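You operate a simulated robot arm through the tools that you are given. There is no shell and no other tool. Be economical: measure what you need, move in short steps, check, and stop when the job is done.

The job below is to be done with a simulated robot arm. You get a single attempt, and the scene is never put back.

Task
Empty the washer's tank strainer into the grey bin.
Fine: washer off and padlocked before the cover goes up; strainer back on its ledge, cover down. Where these are worked on the way, their far stop is far enough and under half their travel is too little: cover.

It is judged by the outcome, as a careful person would: the job done as asked, and still so three seconds after it is handed in. It fails if anything else is knocked over, pushed out of place, dropped, spilled or broken. Lids that push on must go on centred and level and be pressed home; caps that screw on are set level and turned clockwise until they are tight.

Robot
A 7-joint arm with a two-finger parallel gripper on a trunk, on a base that drives. Base frame: it is fixed to the floor where the robot stands at the start and does not move with it; the origin is under the middle of the robot, x ahead of it, y to its left, z up. Units: mm, degrees, N and s.
With the tool pointing down near the work surface it reaches from about 340 to 780 mm from the robot's upright axis, wherever it stands. Its first joint turns from -166.0 to 166.0 degrees. Places, roughly: blue basket [1000, -500, 1000]; cover [1100, -100, 1200]; grey bin [-200, -900, 300]; seat of the tank ledge [1000, 0, 800]; washer [1100, -100, 900]; washer isolator [700, 100, 600]. Payload 3.91 kg.
Tool frame: the origin (TCP) lies between the finger pads and is the grasp point; the fingertips stand 30 mm ahead of it; z points along the fingers, y is the line along which they close. Largest opening 110 mm; finger width 20, thickness 10; the body of the gripper, 48 by 112 mm, starts 55 mm behind the TCP.
Orientation is that of the tool frame in the base frame, as [roll, pitch, yaw] about the fixed x, y, z axes, in that order (R = Rz(yaw) Ry(pitch) Rx(roll)). With the fingers straight down and closing along the base's y, the tool's x points along the base's -x, its y along +y and its z along -z.

Tools
- The arm moves only by the tool send_rows. Its argument "targets" is a list of rows, each an object (a shift or turn left out is 0, a gripper value left out holds the last) with "xyz": the shift along the tool's x, y, z in mm, a list of three; "rot": the turn, a rotation vector about the tool's x, y, z in degrees, a list of three. In form: [{"xyz": [dx, dy, dz], "rot": [ax, ay, az]}, ...]. A call has 1 to 10 rows; each row is the pose to reach, as a shift and turn from the pose commanded when the call began, along the tool's axes at that moment. "claw" is the opening, from 0 (shut) to 1 (fully open), set as the call begins (left out, the last holds). Rows are played at 5 a second. More than 50 mm and 8.6 degrees between two rows, or a gripper value outside its range, and nothing of the call is played. Where a pose cannot be reached the arm comes as near as it can. A force on the tool above 40 N (or 10 N above the force at the start of the call, whichever is more), or a blocked arm, ends the call early, and 0.2 s more pass. Each finger travels about 153 mm/s and halts on what it meets, pressing with about 40 N; the grip force reading is that of the motor and also rises with nothing between the fingers. The clock runs only during rows and for 0.2 s after the last one: add rows that repeat a pose to give the fingers time. It gives the time, the measured TCP pose, the force on the tool (base axes), the opening and the grip force at its end, in the units of the frame above (readings bear some noise), with the torque about the TCP (base axes, N m) and any sound that the robot's microphone picked up.
- Cameras (640 x 400 px; columns grow to the right, rows downward): "scene" is now at [-12, 95, 1350.1]; the picture's right is [-0.65, -0.76, 0.00], its down [-0.50, 0.43, -0.75] and it looks along [0.57, -0.49, -0.66] (base axes); focal length 214 px, centre (320, 200). "wrist" rides on the gripper at [77, 7, -114] in the tool frame; the picture's right is [-0.09, 1.00, 0.00], its down [-0.80, -0.07, -0.59] and it looks along [-0.59, -0.05, 0.80] (tool axes); focal length 270 px, centre (320, 200). There is no depth. A picture from a camera that has moved, and an enlarged one, comes with that camera's place and axes in the base frame and with its lens.
- capture(camera): a new picture of that camera. No time passes.
- lift_body(by): slides the trunk up (or, below 0, down) by that many mm; the arm and the scene camera ride with it, the base frame stays. It gives what a move gives, with no picture.
- roll_base(legs): drives the robot by 1 to 6 legs, each [ahead, turn to the left] in mm and degrees, along the robot's own axes; the way and the turn of a leg run together, so that a leg with both is an arc; at most 1500 mm and 180 degrees a leg. The arm and the cameras ride along, it lands a little off, and it stops where it bumps. It gives what a move gives.
- aim_head(pan, tilt): turns the head with the scene camera to pan (to the left, within 155 degrees either way) and tilt (down, from -29 to 69), counted from straight ahead of the robot. It gives what a move gives.
- inspect(camera, box): a new picture of the part [left, top, right, bottom] of that camera's present view, enlarged. No time passes.
- finish_job(): hands the job in; it is judged then, once.

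Go step by step. Nothing tells you exact positions but the pictures and the camera data: compare them with the known pose of the tool, close in by small moves and look again before you grip or let go. The budget is 120 turns and 82 pictures, counting those below and the enlarged ones. Unless the task says otherwise, let go and move clear before handing in.

The tools are called after "Call:" by a JSON object that holds its "name" and its "arguments". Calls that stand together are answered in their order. send_rows: Moves the arm, as the interface text tells. Its arguments: {"type":"object","properties":{"targets":{"type":"array"},"claw":{"type":"number"}},"required":["targets"]} The other tools are called the same way: lift_body (by) slides the trunk up or down; roll_base (legs) drives the base; aim_head (pan, tilt) turns the head that bears the scene camera; capture (camera) takes a picture; inspect (camera, box) takes an enlarged picture of a part of a camera's view; finish_job () hands the job in.

At the start:

```text
t: 0.0
tcp_pos: [439.8, -84.7, 749.3]
ee_rot: [180.0, -0.1, -180.0]
wrist_force: [-0.1, -0.3, 0.1]
ft_torque: [0.01, -0.01, 0.0]
finger_gap: 109.9
grasp_force: 0.1
trunk travel left (down, up): [-325.0, 285.0]
robot x, y, heading: [3.2, 2.5, 0.1]
head pan, tilt: [-40.4, 41.2]
```

scene: 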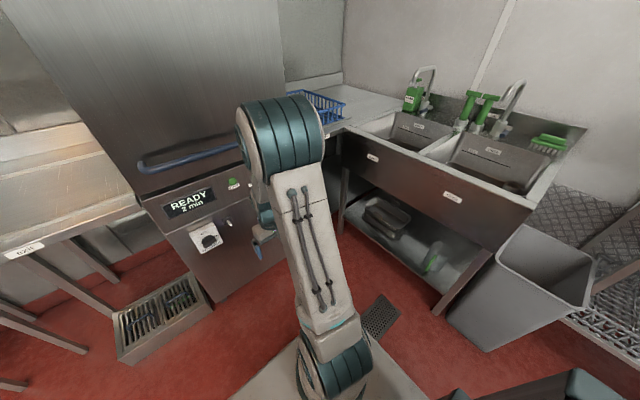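
wrist: 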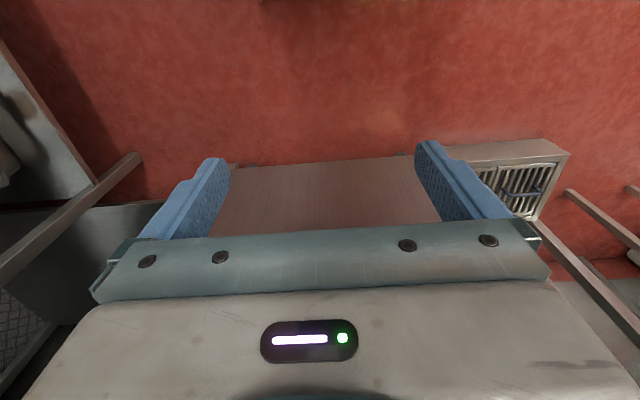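

I see the dish washer ahead with its hood (blue handle), a display reading READY and a rotary isolator knob. I'll look closer at the panel first.

Call:
{"name": "inspect", "arguments": {"camera": "scene", "box": [130, 140, 290, 280]}}

Call:
{"name": "aim_head", "arguments": {"pan": 0, "tilt": 30}}

Call:
{"name": "capture", "arguments": {"camera": "scene"}}

```text
2.86 times, centred on (210, 210) of scene
camera zoom: at [-12.0, 95.0, 1350.1], right [-0.65, -0.76, 0.0], down [-0.5, 0.43, -0.75], along [0.57, -0.49, -0.66], focal length 613 px, centre (634, 171)
```

zoom: 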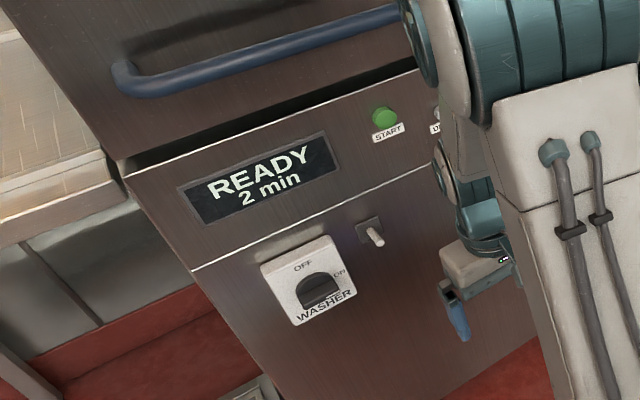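

```text
t: 1.1
tcp_pos: [439.7, -85.3, 748.9]
ee_rot: [179.9, 0.0, -179.9]
wrist_force: [0.7, 0.2, -0.4]
ft_torque: [-0.01, -0.01, 0.01]
finger_gap: 109.9
grasp_force: 0.1
trunk travel left (down, up): [-325.0, 285.0]
robot x, y, heading: [0.7, -1.9, -0.0]
head pan, tilt: [0.0, 30.0]
```

```text
78 pictures are left
camera scene: at [14.3, 149.6, 1367.2], right [0.0, -1.0, 0.0], down [-0.5, 0.0, -0.87], along [0.87, 0.0, -0.5], focal length 214 px, centre (320, 200)
```

scene: 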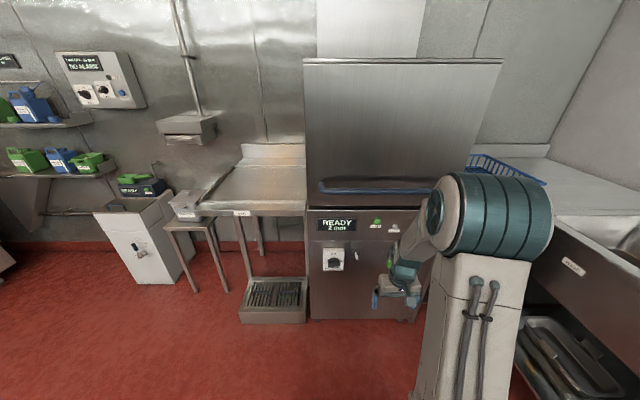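

The washer is straight ahead; the isolator is on its lower-left panel. Now I look for the padlock, and at the other items.

Call:
{"name": "inspect", "arguments": {"camera": "scene", "box": [300, 200, 430, 282]}}

Call:
{"name": "inspect", "arguments": {"camera": "scene", "box": [90, 140, 260, 300]}}

Call:
{"name": "inspect", "arguments": {"camera": "scene", "box": [0, 40, 160, 140]}}

```text
4.88 times, centred on (365, 241) of scene
camera zoom: at [14.3, 149.6, 1367.2], right [0.0, -1.0, 0.0], down [-0.5, 0.0, -0.87], along [0.87, 0.0, -0.5], focal length 1046 px, centre (100, -0)
```

zoom: 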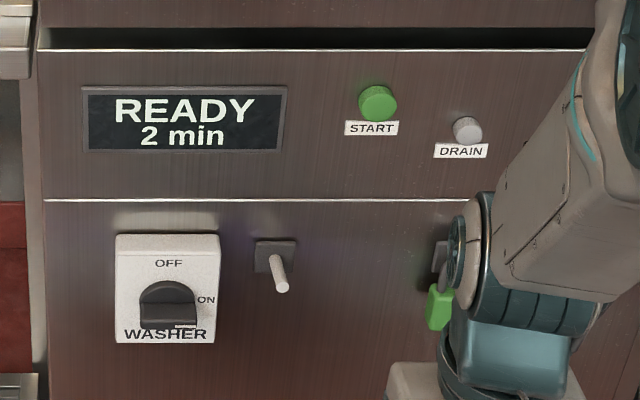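

```text
2.50 times, centred on (175, 220) of scene
camera zoom: at [14.3, 149.6, 1367.2], right [0.0, -1.0, 0.0], down [-0.5, 0.0, -0.87], along [0.87, 0.0, -0.5], focal length 536 px, centre (682, 150)
```

zoom: 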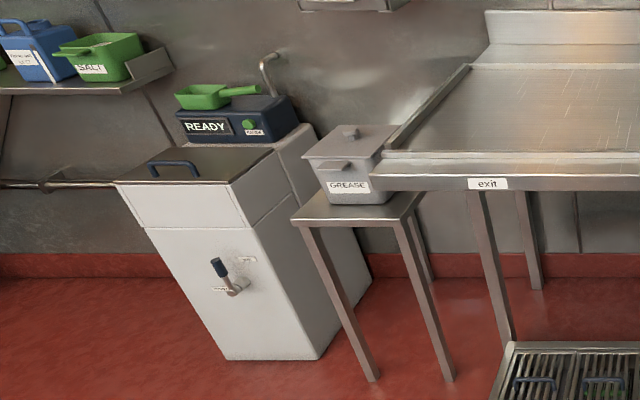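

```text
4.00 times, centred on (80, 90) of scene
camera zoom: at [14.3, 149.6, 1367.2], right [0.0, -1.0, 0.0], down [-0.5, 0.0, -0.87], along [0.87, 0.0, -0.5], focal length 858 px, centre (1280, 640)
```

zoom: 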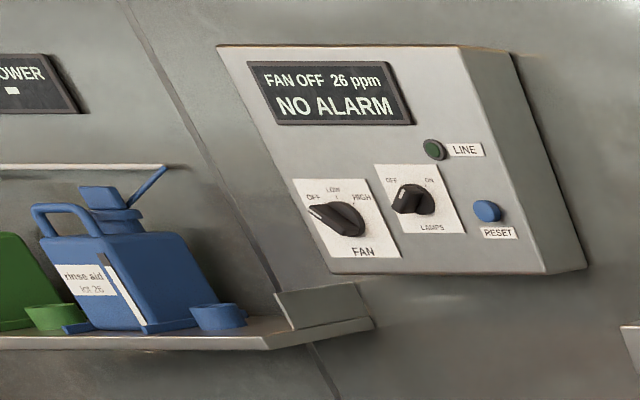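

The green object behind the arm is likely the padlock on a hook. I turn the gripper to point forwards, to clear the view and look at the panel with the wrist camera.

Call:
{"name": "send_rows", "arguments": {"targets": [{"xyz": [-8, 0, 0], "rot": [0, -8.5, 0]}, {"xyz": [-16, 0, 0], "rot": [0, -17, 0]}, {"xyz": [-24, 0, 0], "rot": [0, -25.5, 0]}, {"xyz": [-32, 0, 0], "rot": [0, -34, 0]}, {"xyz": [-40, 0, 0], "rot": [0, -42.5, 0]}, {"xyz": [-48, 0, 0], "rot": [0, -51, 0]}, {"xyz": [-56, 0, 0], "rot": [0, -59.5, 0]}, {"xyz": [-64, 0, 0], "rot": [0, -68, 0]}, {"xyz": [-72, 0, 0], "rot": [0, -76.5, 0]}, {"xyz": [-80, 0, 0], "rot": [0, -85, 0]}]}}

Call:
{"name": "capture", "arguments": {"camera": "scene"}}

Call:
{"name": "capture", "arguments": {"camera": "wrist"}}

```text
t: 3.3
tcp_pos: [519.0, -83.9, 750.5]
ee_rot: [179.8, 85.1, 179.9]
wrist_force: [0.0, 0.1, 0.0]
ft_torque: [-0.02, 0.05, -0.01]
finger_gap: 109.7
grasp_force: 0.1
out of reach, approached as far as the arm can: row 7, 8, 9
trunk travel left (down, up): [-325.0, 285.0]
robot x, y, heading: [1.8, -3.1, -0.2]
head pan, tilt: [0.0, 30.0]
```

```text
74 pictures are left
camera scene: at [14.1, 149.6, 1367.2], right [0.0, -1.0, 0.0], down [-0.5, 0.0, -0.87], along [0.87, 0.0, -0.5], focal length 214 px, centre (320, 200)
```

scene: 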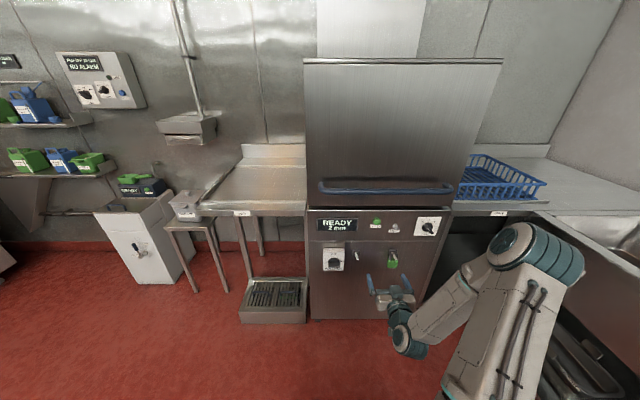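

```text
73 pictures are left
camera wrist: at [397.6, -78.3, 682.6], right [0.01, 1.0, 0.09], down [-0.52, -0.07, 0.85], along [0.85, -0.05, 0.52], focal length 270 px, centre (320, 200)
```

wrist: 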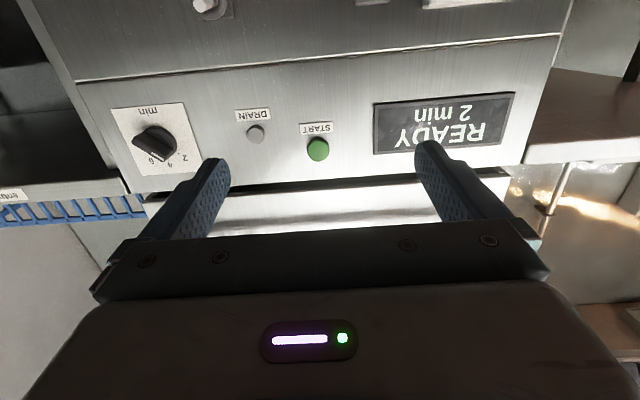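

The padlock (green) now shows to the right of the peg. Enlarging the panel.

Call:
{"name": "inspect", "arguments": {"camera": "scene", "box": [310, 230, 420, 300]}}

Call:
{"name": "send_rows", "arguments": {"targets": [{"xyz": [0, 0, 0], "rot": [0, 0, 8.5]}, {"xyz": [0, 0, 0], "rot": [0, 0, 17]}, {"xyz": [0, 0, 0], "rot": [0, 0, 25.5]}, {"xyz": [0, 0, 0], "rot": [0, 0, 34]}, {"xyz": [0, 0, 0], "rot": [0, 0, 42.5]}, {"xyz": [0, 0, 0], "rot": [0, 0, 51]}, {"xyz": [0, 0, 0], "rot": [0, 0, 59.5]}, {"xyz": [0, 0, 0], "rot": [0, 0, 68]}, {"xyz": [0, 0, 0], "rot": [0, 0, 76.5]}, {"xyz": [0, 0, 0], "rot": [0, 0, 85]}]}}

```text
5.71 times, centred on (365, 265) of scene
camera zoom: at [14.1, 149.6, 1367.2], right [0.0, -1.0, 0.0], down [-0.5, 0.0, -0.87], along [0.87, 0.0, -0.5], focal length 1226 px, centre (63, -171)
```

zoom: 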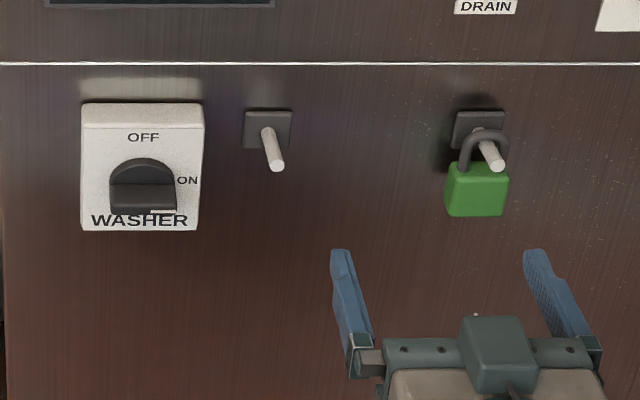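

```text
t: 5.5
tcp_pos: [519.6, -85.2, 750.2]
ee_rot: [95.0, 4.8, 90.4]
wrist_force: [0.4, -0.3, -0.4]
ft_torque: [-0.01, 0.01, -0.04]
finger_gap: 110.2
grasp_force: 0.0
trunk travel left (down, up): [-325.0, 285.0]
robot x, y, heading: [-1.5, 1.3, -0.1]
head pan, tilt: [0.0, 30.0]
```

Two pegs: one beside the isolator (lockout peg) and one holding the padlock. First I go in front of the isolator knob: trunk down 150, slide left, level the tool.

Call:
{"name": "lift_body", "arguments": {"by": -150}}

Call:
{"name": "send_rows", "arguments": {"targets": [{"xyz": [40, 0, 0], "rot": [-5, 0, 0]}, {"xyz": [80, 0, 0], "rot": [-5, 0, 0]}, {"xyz": [120, 0, 0], "rot": [-5, 0, 0]}, {"xyz": [160, 0, 0], "rot": [-5, 0, 0]}, {"xyz": [160, 0, 0], "rot": [-5, 0, 0]}]}}

Call:
{"name": "capture", "arguments": {"camera": "wrist"}}

Call:
{"name": "inspect", "arguments": {"camera": "scene", "box": [290, 220, 430, 310]}}

```text
t: 7.2
tcp_pos: [518.8, -84.3, 599.5]
ee_rot: [95.0, 5.1, 90.4]
wrist_force: [0.2, 0.1, 0.4]
ft_torque: [0.01, -0.02, -0.02]
finger_gap: 110.1
grasp_force: 0.1
trunk travel left (down, up): [-175.0, 435.0]
robot x, y, heading: [-0.7, -1.0, 0.2]
head pan, tilt: [0.0, 30.0]
```

```text
t: 8.4
tcp_pos: [514.7, 75.9, 583.5]
ee_rot: [90.0, 5.0, 90.4]
wrist_force: [1.4, 0.2, -0.4]
ft_torque: [0.0, 0.04, 0.03]
finger_gap: 110.0
grasp_force: 0.0
trunk travel left (down, up): [-175.0, 435.0]
robot x, y, heading: [4.8, -1.4, -0.3]
head pan, tilt: [0.0, 30.0]
```

```text
71 pictures are left
camera wrist: at [399.7, 151.9, 583.1], right [0.0, 0.0, 1.0], down [-0.59, -0.81, 0.0], along [0.81, -0.59, 0.0], focal length 270 px, centre (320, 200)
```

wrist: 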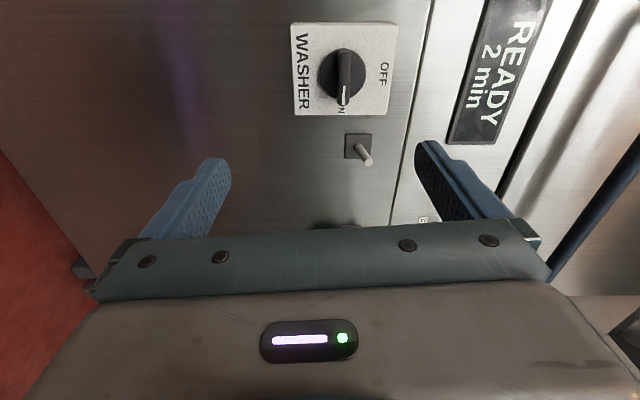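

```text
4.44 times, centred on (360, 265) of scene
camera zoom: at [14.3, 149.6, 1217.2], right [0.0, -1.0, 0.0], down [-0.5, 0.0, -0.87], along [0.87, 0.0, -0.5], focal length 953 px, centre (142, -89)
```

zoom: 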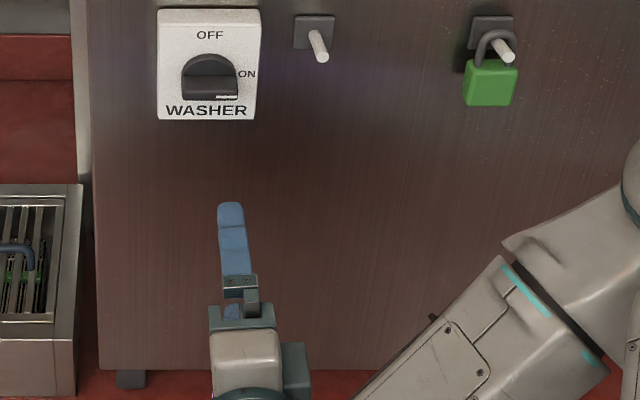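

Triangulated: knob bar front ≈ (737, 84, 610), bar horizontal at ON. I align and advance part-way, with narrowed opening.

Call:
{"name": "send_rows", "arguments": {"claw": 0.55, "targets": [{"xyz": [5.7, 26.6, 40], "rot": [0, 0, 5]}, {"xyz": [5.7, 26.6, 80], "rot": [0, 0, 5]}, {"xyz": [5.7, 26.6, 120], "rot": [0, 0, 5]}, {"xyz": [5.7, 26.6, 150], "rot": [0, 0, 5]}, {"xyz": [5.7, 26.6, 150], "rot": [0, 0, 5]}]}}

Call:
{"name": "capture", "arguments": {"camera": "wrist"}}

Call:
{"name": "inspect", "arguments": {"camera": "scene", "box": [290, 210, 400, 280]}}

```text
t: 9.6
tcp_pos: [666.9, 83.6, 613.4]
ee_rot: [90.0, -0.1, 90.4]
wrist_force: [-0.3, 0.2, 0.6]
ft_torque: [0.02, -0.01, 0.01]
finger_gap: 60.6
grasp_force: 0.1
trunk travel left (down, up): [-175.0, 435.0]
robot x, y, heading: [3.1, -0.7, -0.1]
head pan, tilt: [0.0, 30.0]
```

```text
69 pictures are left
camera wrist: at [552.2, 158.8, 619.6], right [0.0, -0.09, 1.0], down [-0.59, -0.81, -0.07], along [0.81, -0.59, -0.05], focal length 270 px, centre (320, 200)
```

wrist: 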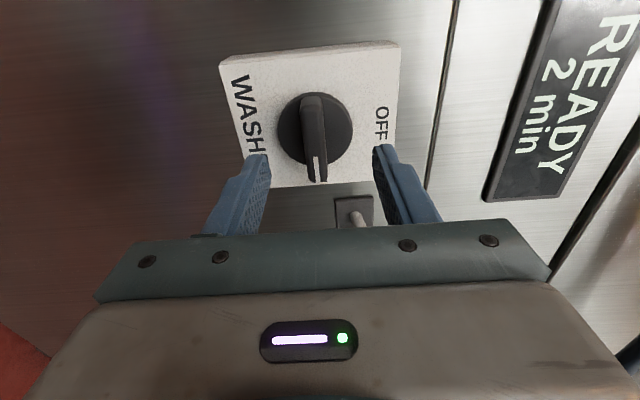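

```text
5.71 times, centred on (345, 245) of scene
camera zoom: at [14.3, 149.6, 1217.2], right [0.0, -1.0, 0.0], down [-0.5, 0.0, -0.87], along [0.87, 0.0, -0.5], focal length 1226 px, centre (177, -57)
```

zoom: 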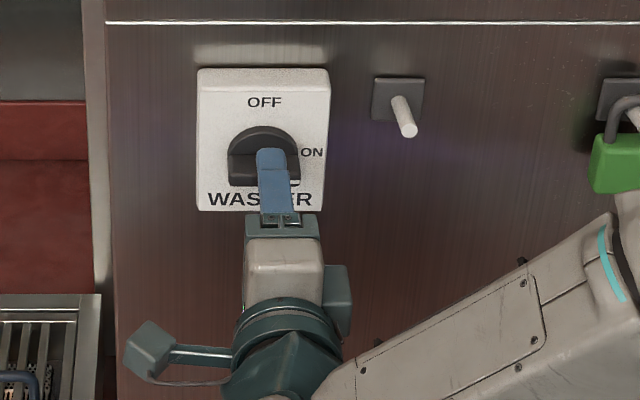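

Centre ≈ (y 80, z 608). I approach further with the fingers straddling the bar, then close.

Call:
{"name": "send_rows", "arguments": {"claw": 0.4, "targets": [{"xyz": [-3.5, -5, 10]}, {"xyz": [-3.5, -5, 20]}, {"xyz": [-3.5, -5, 30]}, {"xyz": [-3.5, -5, 40]}, {"xyz": [-3.5, -5, 47]}]}}

Call:
{"name": "capture", "arguments": {"camera": "wrist"}}

```text
t: 10.7
tcp_pos: [705.6, 81.1, 607.0]
ee_rot: [90.2, 0.0, 90.5]
wrist_force: [-19.5, -3.2, 4.5]
ft_torque: [0.0, -0.58, -0.27]
finger_gap: 46.2
grasp_force: 2.3
trunk travel left (down, up): [-175.0, 435.0]
robot x, y, heading: [1.1, -0.8, -0.2]
head pan, tilt: [0.0, 30.0]
stopped in row 5: the force on the tool passed its limit at 53 N (the readings are from after the stop); the commanded pose is now the measured one
```

```text
67 pictures are left
camera wrist: at [589.6, 156.7, 613.2], right [0.0, -0.09, 1.0], down [-0.59, -0.81, -0.07], along [0.81, -0.59, -0.06], focal length 270 px, centre (320, 200)
```

wrist: 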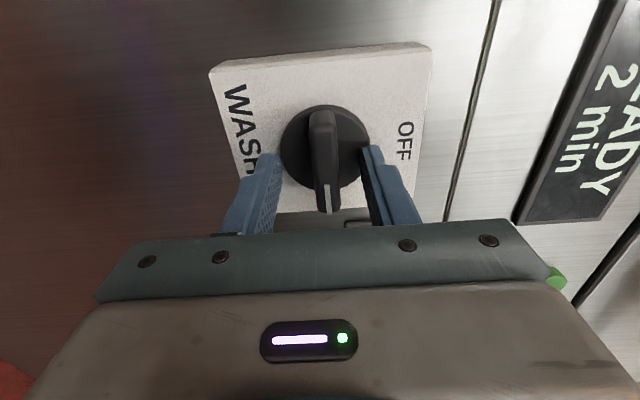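

The fingertips touch the knob's disc, the bar between them. I back off 3 mm and close.

Call:
{"name": "send_rows", "arguments": {"targets": [{"xyz": [0, 0, -4]}]}}

Call:
{"name": "send_rows", "arguments": {"claw": 0, "targets": [{"xyz": [0, 0, 0]}, {"xyz": [0, 0, 0]}, {"xyz": [0, 0, 0]}]}}

Call:
{"name": "capture", "arguments": {"camera": "wrist"}}

```text
t: 11.1
tcp_pos: [702.6, 81.1, 605.7]
ee_rot: [90.4, 0.0, 90.5]
wrist_force: [-0.1, 0.4, 0.7]
ft_torque: [-0.03, -0.03, 0.0]
finger_gap: 44.0
grasp_force: 0.1
trunk travel left (down, up): [-175.0, 435.0]
robot x, y, heading: [-2.3, -3.4, -0.3]
head pan, tilt: [0.0, 30.0]
```

```text
t: 11.9
tcp_pos: [703.5, 81.3, 610.4]
ee_rot: [89.8, -0.1, 90.4]
wrist_force: [13.5, 0.6, 31.6]
ft_torque: [0.06, 0.06, 0.4]
finger_gap: 13.7
grasp_force: 45.6
trunk travel left (down, up): [-175.0, 435.0]
robot x, y, heading: [0.4, -3.0, -0.1]
head pan, tilt: [0.0, 30.0]
```

```text
66 pictures are left
camera wrist: at [587.5, 156.7, 615.7], right [0.0, -0.09, 1.0], down [-0.59, -0.81, -0.07], along [0.81, -0.59, -0.05], focal length 270 px, centre (320, 200)
```

wrist: 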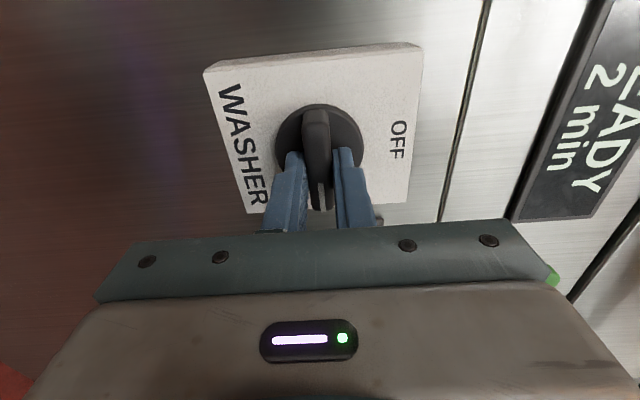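

Gripped on the bar. Now turn it 90° counter-clockwise (ON right → OFF up).

Call:
{"name": "send_rows", "arguments": {"targets": [{"xyz": [0.1, 4.2, 0], "rot": [0, 0, -8.5]}, {"xyz": [0.2, 5, 0], "rot": [0, 0, -17]}, {"xyz": [0.5, 5.7, 0], "rot": [0, 0, -25.5]}, {"xyz": [0.9, 6.3, 0], "rot": [0, 0, -34]}, {"xyz": [1.3, 6.9, 0], "rot": [0, 0, -42.5]}, {"xyz": [1.9, 7.4, 0], "rot": [0, 0, -51]}, {"xyz": [2.5, 7.8, 0], "rot": [0, 0, -59.5]}, {"xyz": [3.1, 8.1, 0], "rot": [0, 0, -68]}, {"xyz": [3.8, 8.4, 0], "rot": [0, 0, -76.5]}, {"xyz": [4.6, 8.5, 0], "rot": [0, 0, -85]}]}}

Call:
{"name": "inspect", "arguments": {"camera": "scene", "box": [290, 180, 400, 280]}}

```text
t: 14.1
tcp_pos: [703.1, 85.0, 614.5]
ee_rot: [92.5, 85.1, 92.8]
wrist_force: [18.0, 0.4, 16.2]
ft_torque: [-0.02, 0.08, -0.77]
finger_gap: 13.6
grasp_force: 44.7
trunk travel left (down, up): [-175.0, 435.0]
robot x, y, heading: [-2.1, 0.8, -0.1]
head pan, tilt: [0.0, 30.0]
heard: click
```

```text
4.00 times, centred on (345, 230) of scene
camera zoom: at [13.6, 149.5, 1217.2], right [0.0, -1.0, 0.0], down [-0.5, 0.0, -0.87], along [0.87, 0.0, -0.5], focal length 858 px, centre (220, 80)
```

zoom: 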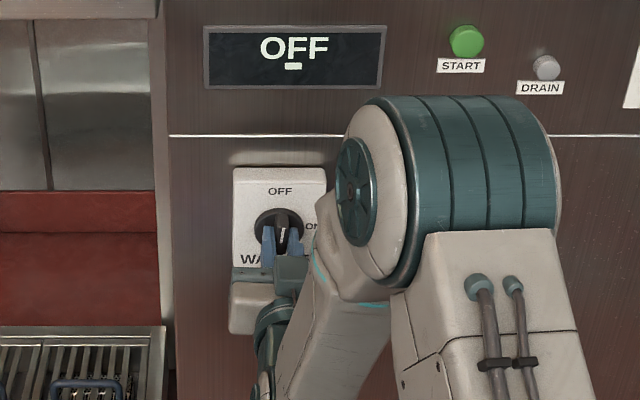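

The display reads OFF. I release and back away, then look for the padlock position.

Call:
{"name": "send_rows", "arguments": {"claw": 0.5, "targets": [{"xyz": [0, 0, 0]}, {"xyz": [0, 0, 0]}, {"xyz": [0, 0, -30]}, {"xyz": [0, 0, -70]}, {"xyz": [0, 0, -110], "rot": [0, 0, -5]}]}}

Call:
{"name": "send_rows", "arguments": {"claw": 0.85, "targets": [{"xyz": [0, -45, 0]}, {"xyz": [0, -90, -20]}, {"xyz": [0, -135, -40]}, {"xyz": [0, -180, -60]}]}}

Call:
{"name": "capture", "arguments": {"camera": "wrist"}}

Call:
{"name": "inspect", "arguments": {"camera": "scene", "box": [300, 190, 440, 280]}}

```text
t: 15.3
tcp_pos: [591.0, 84.5, 612.3]
ee_rot: [178.8, 89.7, 179.3]
wrist_force: [-0.1, 0.4, -0.3]
ft_torque: [0.0, -0.01, 0.01]
finger_gap: 55.0
grasp_force: 0.1
trunk travel left (down, up): [-175.0, 435.0]
robot x, y, heading: [-2.5, -1.1, 0.3]
head pan, tilt: [0.0, 30.0]
```

```text
t: 16.3
tcp_pos: [533.0, -96.0, 614.2]
ee_rot: [173.2, 89.6, 173.5]
wrist_force: [-0.4, -0.2, 0.1]
ft_torque: [0.03, -0.02, -0.01]
finger_gap: 93.4
grasp_force: 0.0
trunk travel left (down, up): [-175.0, 435.0]
robot x, y, heading: [1.5, 2.1, -0.1]
head pan, tilt: [0.0, 30.0]
```

```text
64 pictures are left
camera wrist: at [417.9, -90.3, 537.1], right [-0.01, 1.0, 0.09], down [-0.59, -0.08, 0.8], along [0.81, -0.05, 0.59], focal length 270 px, centre (320, 200)
```

wrist: 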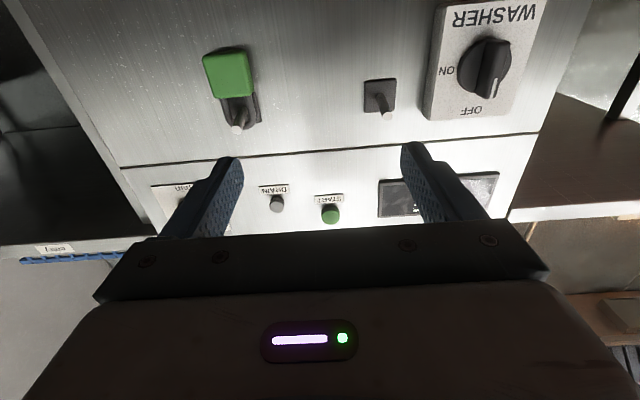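

```text
4.44 times, centred on (370, 235) of scene
camera zoom: at [14.0, 150.0, 1217.1], right [0.0, -1.0, 0.0], down [-0.5, 0.0, -0.87], along [0.87, 0.0, -0.5], focal length 953 px, centre (98, 44)
```

zoom: 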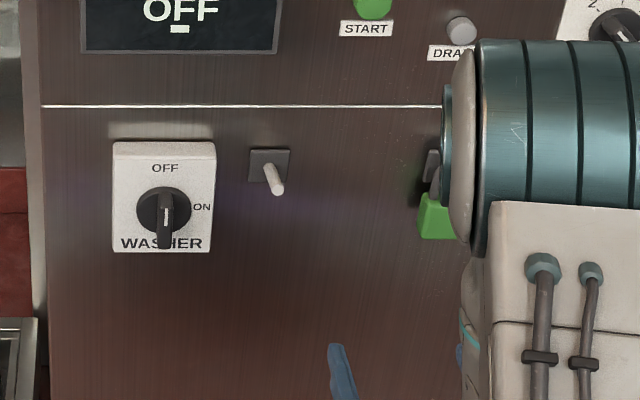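

Padlock body ≈ (752, -198, 592) on a peg with tip ≈ (727, -198, 648); the lockout peg tip ≈ (727, -21, 648), i.e. 177 mm to the left. I approach the padlock.

Call:
{"name": "send_rows", "arguments": {"claw": 0.75, "targets": [{"xyz": [6, -35, 20]}, {"xyz": [12, -70, 50]}, {"xyz": [20, -102, 90]}, {"xyz": [20, -102, 130]}, {"xyz": [20, -102, 150]}, {"xyz": [20, -102, 150]}]}}

Call:
{"name": "capture", "arguments": {"camera": "wrist"}}

Call:
{"name": "inspect", "arguments": {"camera": "scene", "box": [330, 190, 440, 260]}}

```text
refused: row 3 steps farther than a row can; nothing moved
```

```text
62 pictures are left
camera wrist: at [417.9, -90.3, 537.1], right [-0.01, 1.0, 0.09], down [-0.59, -0.08, 0.8], along [0.81, -0.05, 0.59], focal length 270 px, centre (320, 200)
```

wrist: 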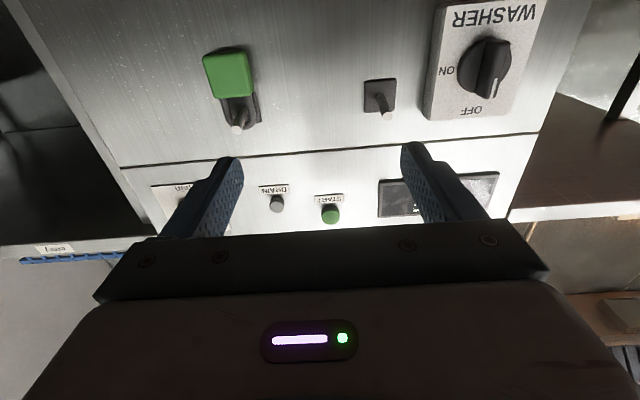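

```text
5.71 times, centred on (385, 225) of scene
camera zoom: at [14.0, 150.0, 1217.1], right [0.0, -1.0, 0.0], down [-0.5, 0.0, -0.87], along [0.87, 0.0, -0.5], focal length 1226 px, centre (-51, 57)
```

zoom: 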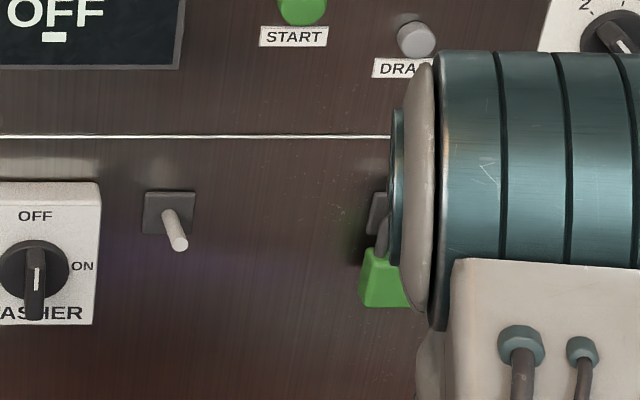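

One row stepped too far; resending with smaller steps.

Call:
{"name": "send_rows", "arguments": {"claw": 0.75, "targets": [{"xyz": [6, -35, 20]}, {"xyz": [12, -70, 45]}, {"xyz": [20, -102, 75]}, {"xyz": [20, -102, 115]}, {"xyz": [20, -102, 150]}, {"xyz": [20, -102, 150]}]}}

Call:
{"name": "capture", "arguments": {"camera": "wrist"}}

Call:
{"name": "inspect", "arguments": {"camera": "scene", "box": [330, 190, 440, 260]}}

```text
t: 17.7
tcp_pos: [684.2, -195.0, 594.5]
ee_rot: [170.3, 89.6, 170.7]
wrist_force: [0.9, -0.6, -0.1]
ft_torque: [-0.05, 0.0, -0.01]
finger_gap: 82.6
grasp_force: 0.1
trunk travel left (down, up): [-175.0, 435.0]
robot x, y, heading: [-3.2, 0.2, 0.2]
head pan, tilt: [0.0, 30.0]
```

```text
60 pictures are left
camera wrist: at [568.9, -189.9, 518.0], right [-0.01, 1.0, 0.09], down [-0.59, -0.08, 0.8], along [0.81, -0.05, 0.59], focal length 270 px, centre (320, 200)
```

wrist: 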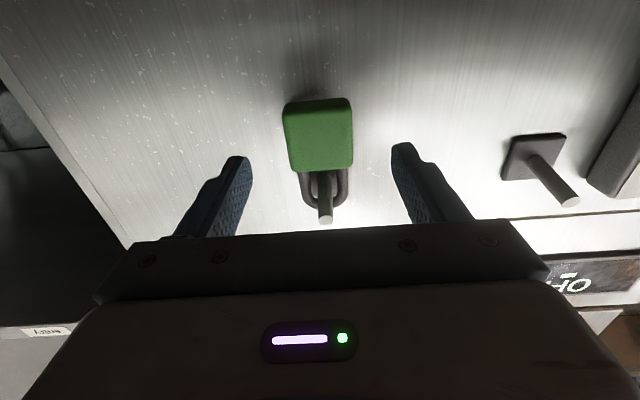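

```text
5.71 times, centred on (385, 225) of scene
camera zoom: at [13.8, 149.6, 1217.2], right [0.0, -1.0, 0.0], down [-0.5, 0.0, -0.87], along [0.87, 0.0, -0.5], focal length 1226 px, centre (-51, 57)
```

zoom: 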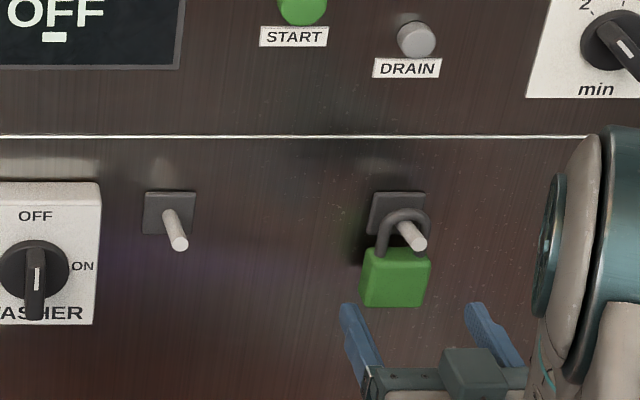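

The padlock is centred between the fingers. I advance 46 mm and close on its body.

Call:
{"name": "send_rows", "arguments": {"targets": [{"xyz": [0, 0, 12]}, {"xyz": [0, 0, 24]}, {"xyz": [0, 0, 36]}, {"xyz": [0, 0, 46]}, {"xyz": [0, 0, 46]}]}}

Call:
{"name": "send_rows", "arguments": {"claw": 0, "targets": [{"xyz": [0, 0, 0]}, {"xyz": [0, 0, 0]}, {"xyz": [0, 0, 0]}]}}

Call:
{"name": "inspect", "arguments": {"camera": "scene", "box": [350, 190, 430, 250]}}

Call:
{"name": "capture", "arguments": {"camera": "wrist"}}

```text
t: 18.9
tcp_pos: [730.5, -195.6, 593.4]
ee_rot: [170.5, 89.8, 171.1]
wrist_force: [-0.6, 0.3, 0.0]
ft_torque: [0.0, 0.01, -0.01]
finger_gap: 82.6
grasp_force: 0.0
trunk travel left (down, up): [-175.0, 435.0]
robot x, y, heading: [2.6, 1.9, -0.2]
head pan, tilt: [0.0, 30.0]
```

```text
t: 19.7
tcp_pos: [730.9, -194.9, 593.3]
ee_rot: [171.7, 89.6, 172.2]
wrist_force: [0.6, -0.1, -0.4]
ft_torque: [0.03, 0.03, 0.0]
finger_gap: 44.8
grasp_force: 39.8
trunk travel left (down, up): [-175.0, 435.0]
robot x, y, heading: [0.4, -0.9, 0.3]
head pan, tilt: [0.0, 30.0]
```

```text
6.67 times, centred on (390, 220) of scene
camera zoom: at [13.9, 149.6, 1217.2], right [0.0, -1.0, 0.0], down [-0.5, 0.0, -0.87], along [0.87, 0.0, -0.5], focal length 1430 px, centre (-147, 67)
```

zoom: 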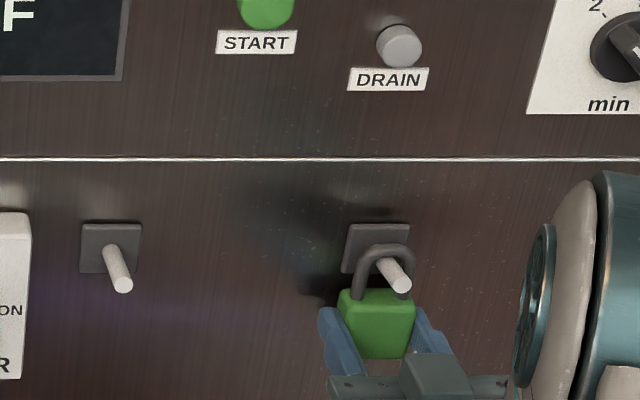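

```text
57 pictures are left
camera wrist: at [615.4, -190.0, 516.8], right [-0.01, 1.0, 0.09], down [-0.59, -0.08, 0.8], along [0.81, -0.05, 0.59], focal length 270 px, centre (320, 200)
```

wrist: 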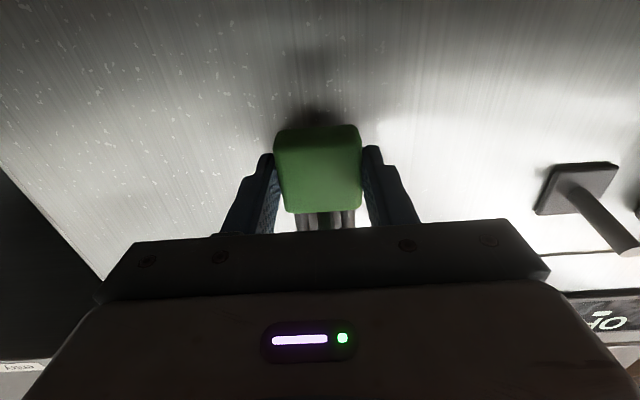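

Padlock gripped. Lift 5 mm and pull straight out.

Call:
{"name": "send_rows", "arguments": {"targets": [{"xyz": [-3, 0, 0]}, {"xyz": [-5, 0, -3]}, {"xyz": [-5, 0, -25]}, {"xyz": [-5, 0, -50]}, {"xyz": [-5, 0, -75]}]}}

Call:
{"name": "inspect", "arguments": {"camera": "scene", "box": [330, 190, 440, 260]}}

```text
t: 20.9
tcp_pos: [654.7, -198.6, 597.5]
ee_rot: [174.5, 89.6, 175.1]
wrist_force: [-0.1, -0.1, -0.4]
ft_torque: [0.02, 0.02, -0.02]
finger_gap: 44.8
grasp_force: 39.3
trunk travel left (down, up): [-175.0, 435.0]
robot x, y, heading: [1.8, -2.4, -0.1]
head pan, tilt: [0.0, 30.0]
```

```text
5.71 times, centred on (385, 225) of scene
camera zoom: at [14.1, 149.6, 1217.2], right [0.0, -1.0, 0.0], down [-0.5, 0.0, -0.87], along [0.87, 0.0, -0.5], focal length 1226 px, centre (-51, 57)
```

zoom: 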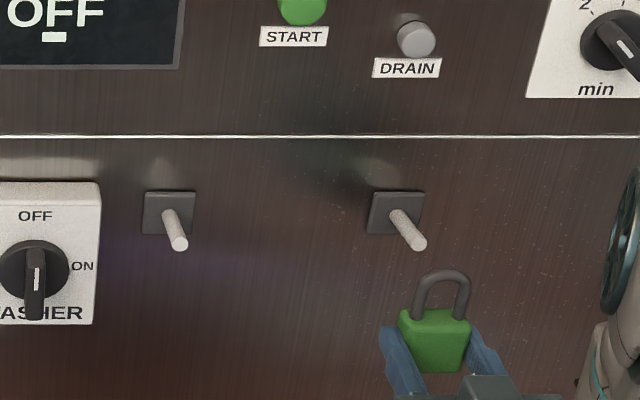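

Clear of the peg. Slide 176 mm left to face the lockout peg.

Call:
{"name": "send_rows", "arguments": {"targets": [{"xyz": [0, 44, 0]}, {"xyz": [0, 88, 0]}, {"xyz": [0, 132, 0]}, {"xyz": [0, 176, 0]}, {"xyz": [0, 176, 0]}]}}

Call:
{"name": "inspect", "arguments": {"camera": "scene", "box": [320, 190, 400, 260]}}

Call:
{"name": "capture", "arguments": {"camera": "wrist"}}

```text
t: 22.1
tcp_pos: [654.2, -20.6, 600.3]
ee_rot: [175.8, 89.7, 176.2]
wrist_force: [-0.1, 0.6, -0.1]
ft_torque: [0.04, 0.02, 0.0]
finger_gap: 44.8
grasp_force: 40.0
trunk travel left (down, up): [-175.0, 435.0]
robot x, y, heading: [-1.5, 0.7, 0.1]
head pan, tilt: [0.0, 30.0]
```

```text
5.71 times, centred on (360, 225) of scene
camera zoom: at [13.9, 149.7, 1217.2], right [0.0, -1.0, 0.0], down [-0.5, 0.0, -0.87], along [0.87, 0.0, -0.5], focal length 1226 px, centre (91, 57)
```

zoom: 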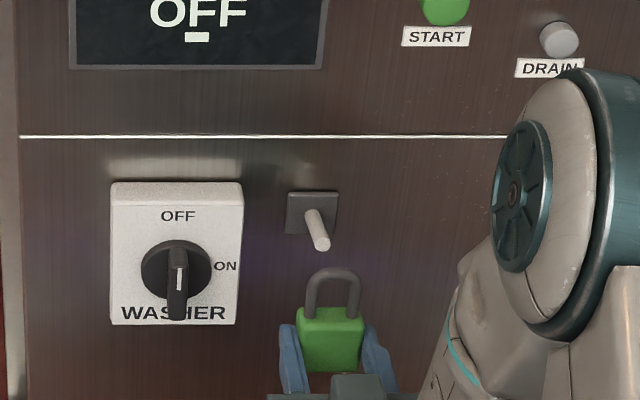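

```text
54 pictures are left
camera wrist: at [539.7, -15.1, 523.3], right [-0.01, 1.0, 0.09], down [-0.59, -0.08, 0.8], along [0.81, -0.05, 0.59], focal length 270 px, centre (320, 200)
```

wrist: 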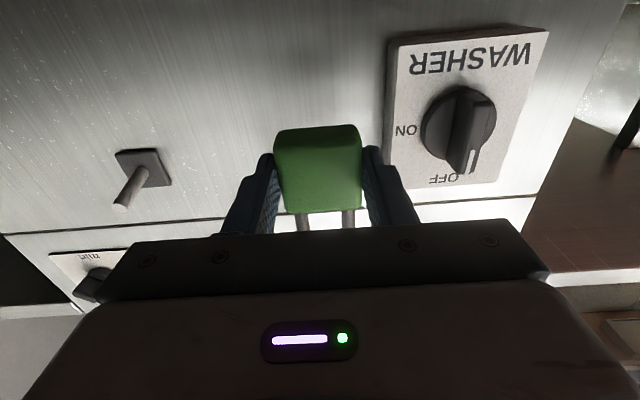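

The shackle is lined up with the lockout peg (y ≈ -19.5). Push it on by 76 mm and lower 5 mm.

Call:
{"name": "send_rows", "arguments": {"targets": [{"xyz": [0, 0, 20]}, {"xyz": [0, 0, 40]}, {"xyz": [0, 0, 60]}, {"xyz": [0, 0, 76]}, {"xyz": [0, 0, 76]}]}}

Call:
{"name": "inspect", "arguments": {"camera": "scene", "box": [330, 190, 390, 240]}}

```text
t: 23.3
tcp_pos: [729.3, -20.7, 599.1]
ee_rot: [172.1, 89.7, 172.5]
wrist_force: [-0.4, 0.3, -1.6]
ft_torque: [0.0, 0.01, 0.0]
finger_gap: 45.2
grasp_force: 40.1
trunk travel left (down, up): [-175.0, 435.0]
robot x, y, heading: [0.7, -1.5, 0.3]
head pan, tilt: [0.0, 30.0]
```

```text
8.00 times, centred on (360, 215) of scene
camera zoom: at [13.9, 149.7, 1217.2], right [0.0, -1.0, 0.0], down [-0.5, 0.0, -0.87], along [0.87, 0.0, -0.5], focal length 1716 px, centre (0, 80)
```

zoom: 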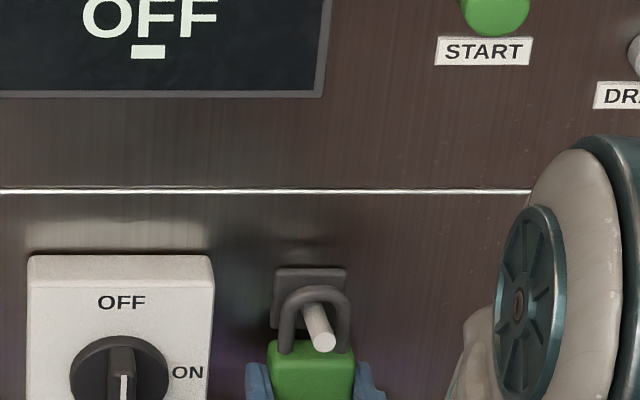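

On the peg. Lower slightly, release and back off.

Call:
{"name": "send_rows", "arguments": {"targets": [{"xyz": [3, 0, 0]}, {"xyz": [5, 0, 0]}, {"xyz": [5, 0, 0]}]}}

Call:
{"name": "send_rows", "arguments": {"claw": 0.65, "targets": [{"xyz": [0, 0, 0]}, {"xyz": [0, 0, 0]}, {"xyz": [0, 0, -30]}, {"xyz": [0, 0, -70]}, {"xyz": [0, 0, -110]}]}}

Call:
{"name": "inspect", "arguments": {"camera": "scene", "box": [310, 190, 420, 260]}}

```text
t: 24.1
tcp_pos: [728.8, -20.3, 594.0]
ee_rot: [171.7, 89.7, 172.0]
wrist_force: [-0.1, 0.0, -0.5]
ft_torque: [-0.01, 0.0, -0.06]
finger_gap: 44.7
grasp_force: 40.4
trunk travel left (down, up): [-175.0, 435.0]
robot x, y, heading: [-0.6, 2.0, 0.1]
head pan, tilt: [0.0, 30.0]
```

```text
t: 25.3
tcp_pos: [621.2, -18.4, 592.2]
ee_rot: [172.7, 89.7, 173.1]
wrist_force: [0.1, 0.3, -0.2]
ft_torque: [0.01, -0.03, -0.01]
finger_gap: 71.6
grasp_force: 0.0
trunk travel left (down, up): [-175.0, 435.0]
robot x, y, heading: [-2.7, 3.5, 0.2]
head pan, tilt: [0.0, 30.0]
```

```text
5.71 times, centred on (365, 225) of scene
camera zoom: at [14.0, 149.7, 1217.2], right [0.0, -1.0, 0.0], down [-0.5, 0.0, -0.87], along [0.87, 0.0, -0.5], focal length 1226 px, centre (63, 57)
```

zoom: 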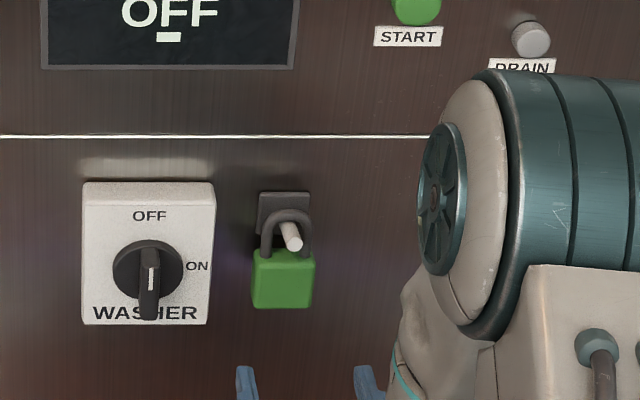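

Washer is off and padlocked. Next the cover: I retract, turn the gripper so the fingers close vertically, and raise the trunk to the blue hood handle.

Call:
{"name": "send_rows", "arguments": {"targets": [{"xyz": [0, 0, -20], "rot": [0, 0, 8.5]}, {"xyz": [0, 0, -40], "rot": [0, 0, 17]}, {"xyz": [0, 0, -60], "rot": [0, 0, 25.5]}, {"xyz": [0, 0, -80], "rot": [0, 0, 34]}, {"xyz": [0, 0, -100], "rot": [0, 0, 42.5]}, {"xyz": [0, 0, -100], "rot": [0, 0, 51]}, {"xyz": [0, 0, -100], "rot": [0, 0, 59.5]}, {"xyz": [0, 0, -100], "rot": [0, 0, 68]}, {"xyz": [0, 0, -100], "rot": [0, 0, 76.5]}, {"xyz": [0, 0, -100], "rot": [0, 0, 85]}]}}

Call:
{"name": "lift_body", "arguments": {"by": 340}}

Call:
{"name": "capture", "arguments": {"camera": "wrist"}}

Call:
{"name": "capture", "arguments": {"camera": "scene"}}

```text
t: 27.5
tcp_pos: [520.5, -21.2, 594.4]
ee_rot: [90.4, 4.8, 90.6]
wrist_force: [0.1, 0.9, 0.1]
ft_torque: [-0.02, 0.0, 0.01]
finger_gap: 71.8
grasp_force: 0.0
trunk travel left (down, up): [-175.0, 435.0]
robot x, y, heading: [-0.9, -1.7, -0.2]
head pan, tilt: [0.0, 30.0]
```

```text
t: 30.9
tcp_pos: [520.9, -21.4, 933.3]
ee_rot: [90.3, 5.0, 90.5]
wrist_force: [0.5, -0.6, -0.7]
ft_torque: [0.02, -0.02, -0.01]
finger_gap: 71.5
grasp_force: 0.1
trunk travel left (down, up): [-515.0, 95.0]
robot x, y, heading: [-0.3, 1.2, 0.1]
head pan, tilt: [0.0, 30.0]
```

```text
51 pictures are left
camera wrist: at [404.8, 54.1, 934.1], right [0.01, 0.0, 1.0], down [-0.59, -0.81, 0.0], along [0.81, -0.59, -0.01], focal length 270 px, centre (320, 200)
```

wrist: 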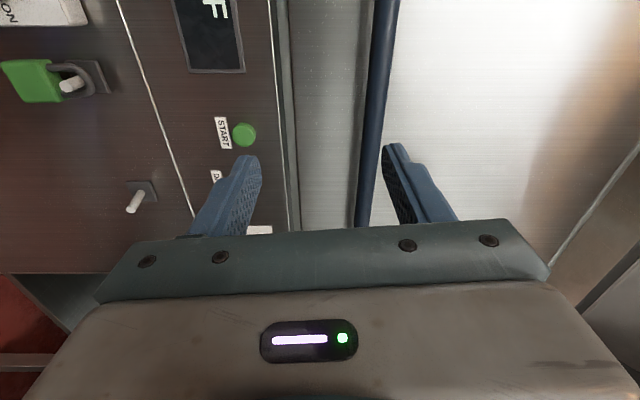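

```text
50 pictures are left
camera scene: at [13.9, 149.6, 1557.2], right [0.0, -1.0, 0.0], down [-0.5, 0.0, -0.87], along [0.87, 0.0, -0.5], focal length 214 px, centre (320, 200)
```

scene: 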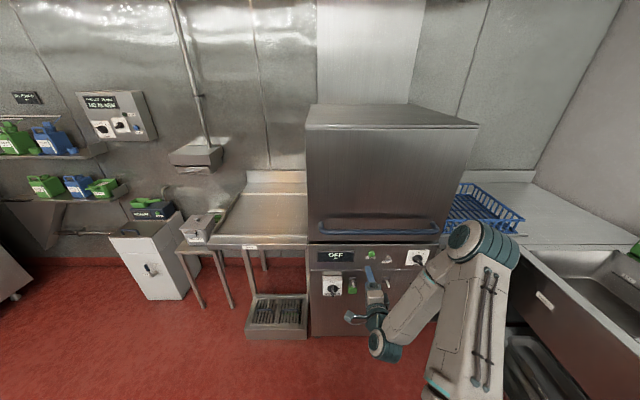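

Handle bar ≈ (728, y 166…-342, 995). I align at its middle (y ≈ -90) and approach.

Call:
{"name": "send_rows", "arguments": {"claw": 0.7, "targets": [{"xyz": [-25, 19, 0], "rot": [0, 0, 5]}, {"xyz": [-50, 38, 20], "rot": [0, 0, 5]}, {"xyz": [-74, 57, 45], "rot": [0, 0, 5]}, {"xyz": [-74, 57, 85], "rot": [0, 0, 5]}, {"xyz": [-74, 57, 120], "rot": [0, 0, 5]}, {"xyz": [-74, 57, 120], "rot": [0, 0, 5]}]}}

Call:
{"name": "capture", "arguments": {"camera": "wrist"}}

Call:
{"name": "inspect", "arguments": {"camera": "scene", "box": [300, 180, 460, 300]}}

```text
t: 32.3
tcp_pos: [641.0, -90.4, 997.1]
ee_rot: [90.3, 0.0, 90.5]
wrist_force: [0.2, 0.2, -0.7]
ft_torque: [0.0, -0.01, 0.0]
finger_gap: 77.0
grasp_force: 0.0
trunk travel left (down, up): [-515.0, 95.0]
robot x, y, heading: [2.4, 1.0, -0.0]
head pan, tilt: [0.0, 30.0]
```

```text
49 pictures are left
camera wrist: at [525.8, -13.6, 1002.9], right [0.01, -0.09, 1.0], down [-0.59, -0.81, -0.07], along [0.81, -0.59, -0.06], focal length 270 px, centre (320, 200)
```

wrist: 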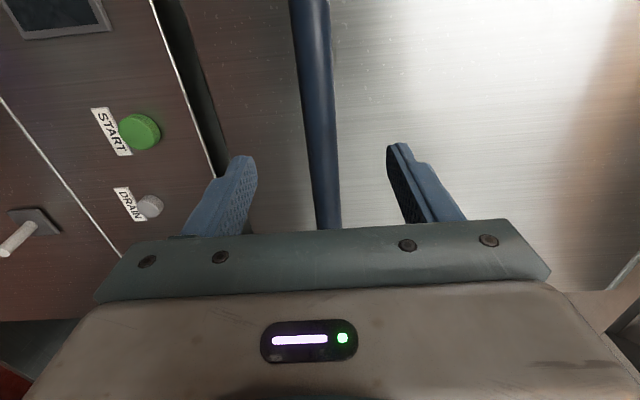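

```text
3.33 times, centred on (380, 240) of scene
camera zoom: at [13.8, 149.6, 1557.2], right [0.0, -1.0, 0.0], down [-0.5, 0.0, -0.87], along [0.87, 0.0, -0.5], focal length 715 px, centre (120, 67)
```

zoom: 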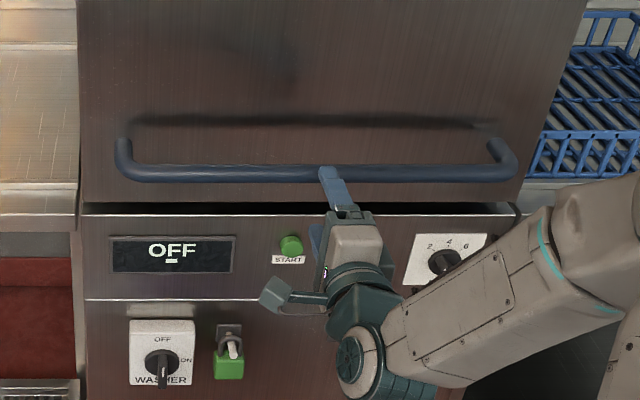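

Bar is centred between the fingers. Advance 80 mm and grip.

Call:
{"name": "send_rows", "arguments": {"targets": [{"xyz": [0, -2, 25]}, {"xyz": [0, -3, 50]}, {"xyz": [0, -3, 70]}, {"xyz": [0, -3, 80]}, {"xyz": [0, -3, 80]}]}}

Call:
{"name": "send_rows", "arguments": {"claw": 0, "targets": [{"xyz": [0, 0, 0]}, {"xyz": [0, 0, 0]}, {"xyz": [0, 0, 0]}]}}

Call:
{"name": "capture", "arguments": {"camera": "wrist"}}

```text
t: 33.5
tcp_pos: [721.4, -89.2, 991.9]
ee_rot: [90.3, 0.1, 90.5]
wrist_force: [0.3, -1.0, -1.4]
ft_torque: [-0.01, -0.02, -0.03]
finger_gap: 77.2
grasp_force: 0.0
trunk travel left (down, up): [-515.0, 95.0]
robot x, y, heading: [0.8, -0.2, -0.2]
head pan, tilt: [0.0, 30.0]
```

```text
t: 34.3
tcp_pos: [721.9, -89.4, 996.0]
ee_rot: [90.0, 0.0, 90.4]
wrist_force: [8.8, -1.1, 19.0]
ft_torque: [0.06, 0.04, 0.17]
finger_gap: 23.6
grasp_force: 45.4
trunk travel left (down, up): [-515.0, 95.0]
robot x, y, heading: [3.2, -2.5, -0.1]
head pan, tilt: [0.0, 30.0]
```

```text
47 pictures are left
camera wrist: at [606.3, -14.0, 1002.0], right [0.0, -0.09, 1.0], down [-0.59, -0.81, -0.07], along [0.81, -0.59, -0.05], focal length 270 px, centre (320, 200)
```

wrist: 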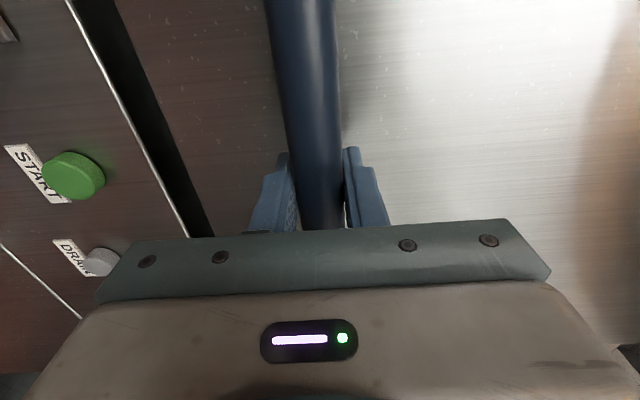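

Gripped. Test lift of 40 mm.

Call:
{"name": "send_rows", "arguments": {"targets": [{"xyz": [0, 10, 0]}, {"xyz": [0, 20, 0]}, {"xyz": [0, 30, 0]}, {"xyz": [0, 40, 0]}]}}

Call:
{"name": "inspect", "arguments": {"camera": "scene", "box": [280, 80, 500, 280]}}

```text
t: 35.3
tcp_pos: [721.5, -89.3, 1034.4]
ee_rot: [90.2, 0.0, 90.4]
wrist_force: [-2.6, -2.1, -1.2]
ft_torque: [-0.04, 0.07, 0.42]
finger_gap: 23.7
grasp_force: 44.8
trunk travel left (down, up): [-515.0, 95.0]
robot x, y, heading: [-0.8, 0.0, -0.1]
head pan, tilt: [0.0, 30.0]
```

```text
2.00 times, centred on (390, 180) of scene
camera zoom: at [13.6, 149.0, 1557.4], right [0.0, -1.0, 0.0], down [-0.5, 0.0, -0.87], along [0.87, 0.0, -0.5], focal length 429 px, centre (180, 240)
```

zoom: 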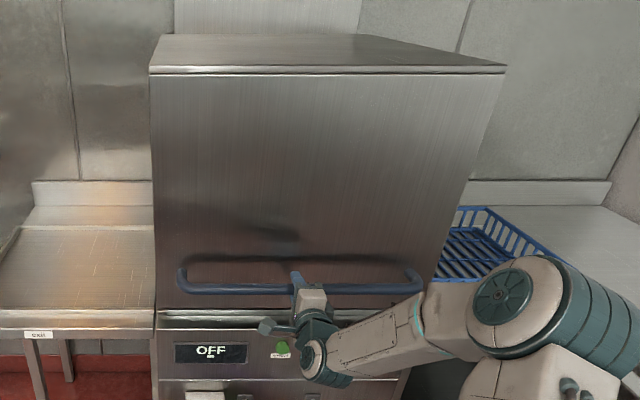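

The hood slides up easily. Continue lifting.

Call:
{"name": "send_rows", "arguments": {"targets": [{"xyz": [0, 25, 0]}, {"xyz": [0, 50, 0]}, {"xyz": [0, 75, 0]}, {"xyz": [0, 100, 0]}, {"xyz": [0, 125, 0]}, {"xyz": [0, 150, 0]}, {"xyz": [0, 175, 0]}, {"xyz": [0, 200, 0]}, {"xyz": [0, 225, 0]}, {"xyz": [0, 250, 0]}]}}

Call:
{"name": "lift_body", "arguments": {"by": 90}}

Call:
{"name": "capture", "arguments": {"camera": "scene"}}

```text
t: 37.5
tcp_pos: [721.7, -89.6, 1288.2]
ee_rot: [89.9, -0.1, 90.3]
wrist_force: [-3.9, -5.4, 5.3]
ft_torque: [-0.06, -0.23, -0.13]
finger_gap: 23.7
grasp_force: 45.2
trunk travel left (down, up): [-515.0, 95.0]
robot x, y, heading: [-0.2, -1.0, 0.0]
head pan, tilt: [0.0, 30.0]
```

```text
t: 38.7
tcp_pos: [721.3, -89.4, 1377.0]
ee_rot: [90.0, -0.1, 90.4]
wrist_force: [2.5, -7.0, 10.6]
ft_torque: [0.05, 0.24, 0.2]
finger_gap: 23.8
grasp_force: 45.1
trunk travel left (down, up): [-605.0, 5.0]
robot x, y, heading: [-0.4, -0.4, -0.1]
head pan, tilt: [0.0, 30.0]
```

```text
45 pictures are left
camera scene: at [13.1, 147.9, 1647.6], right [0.0, -1.0, 0.0], down [-0.5, 0.0, -0.87], along [0.87, 0.0, -0.5], focal length 214 px, centre (320, 200)
```

scene: 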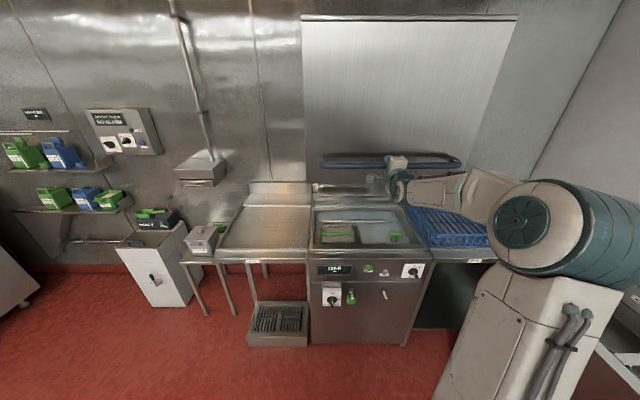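

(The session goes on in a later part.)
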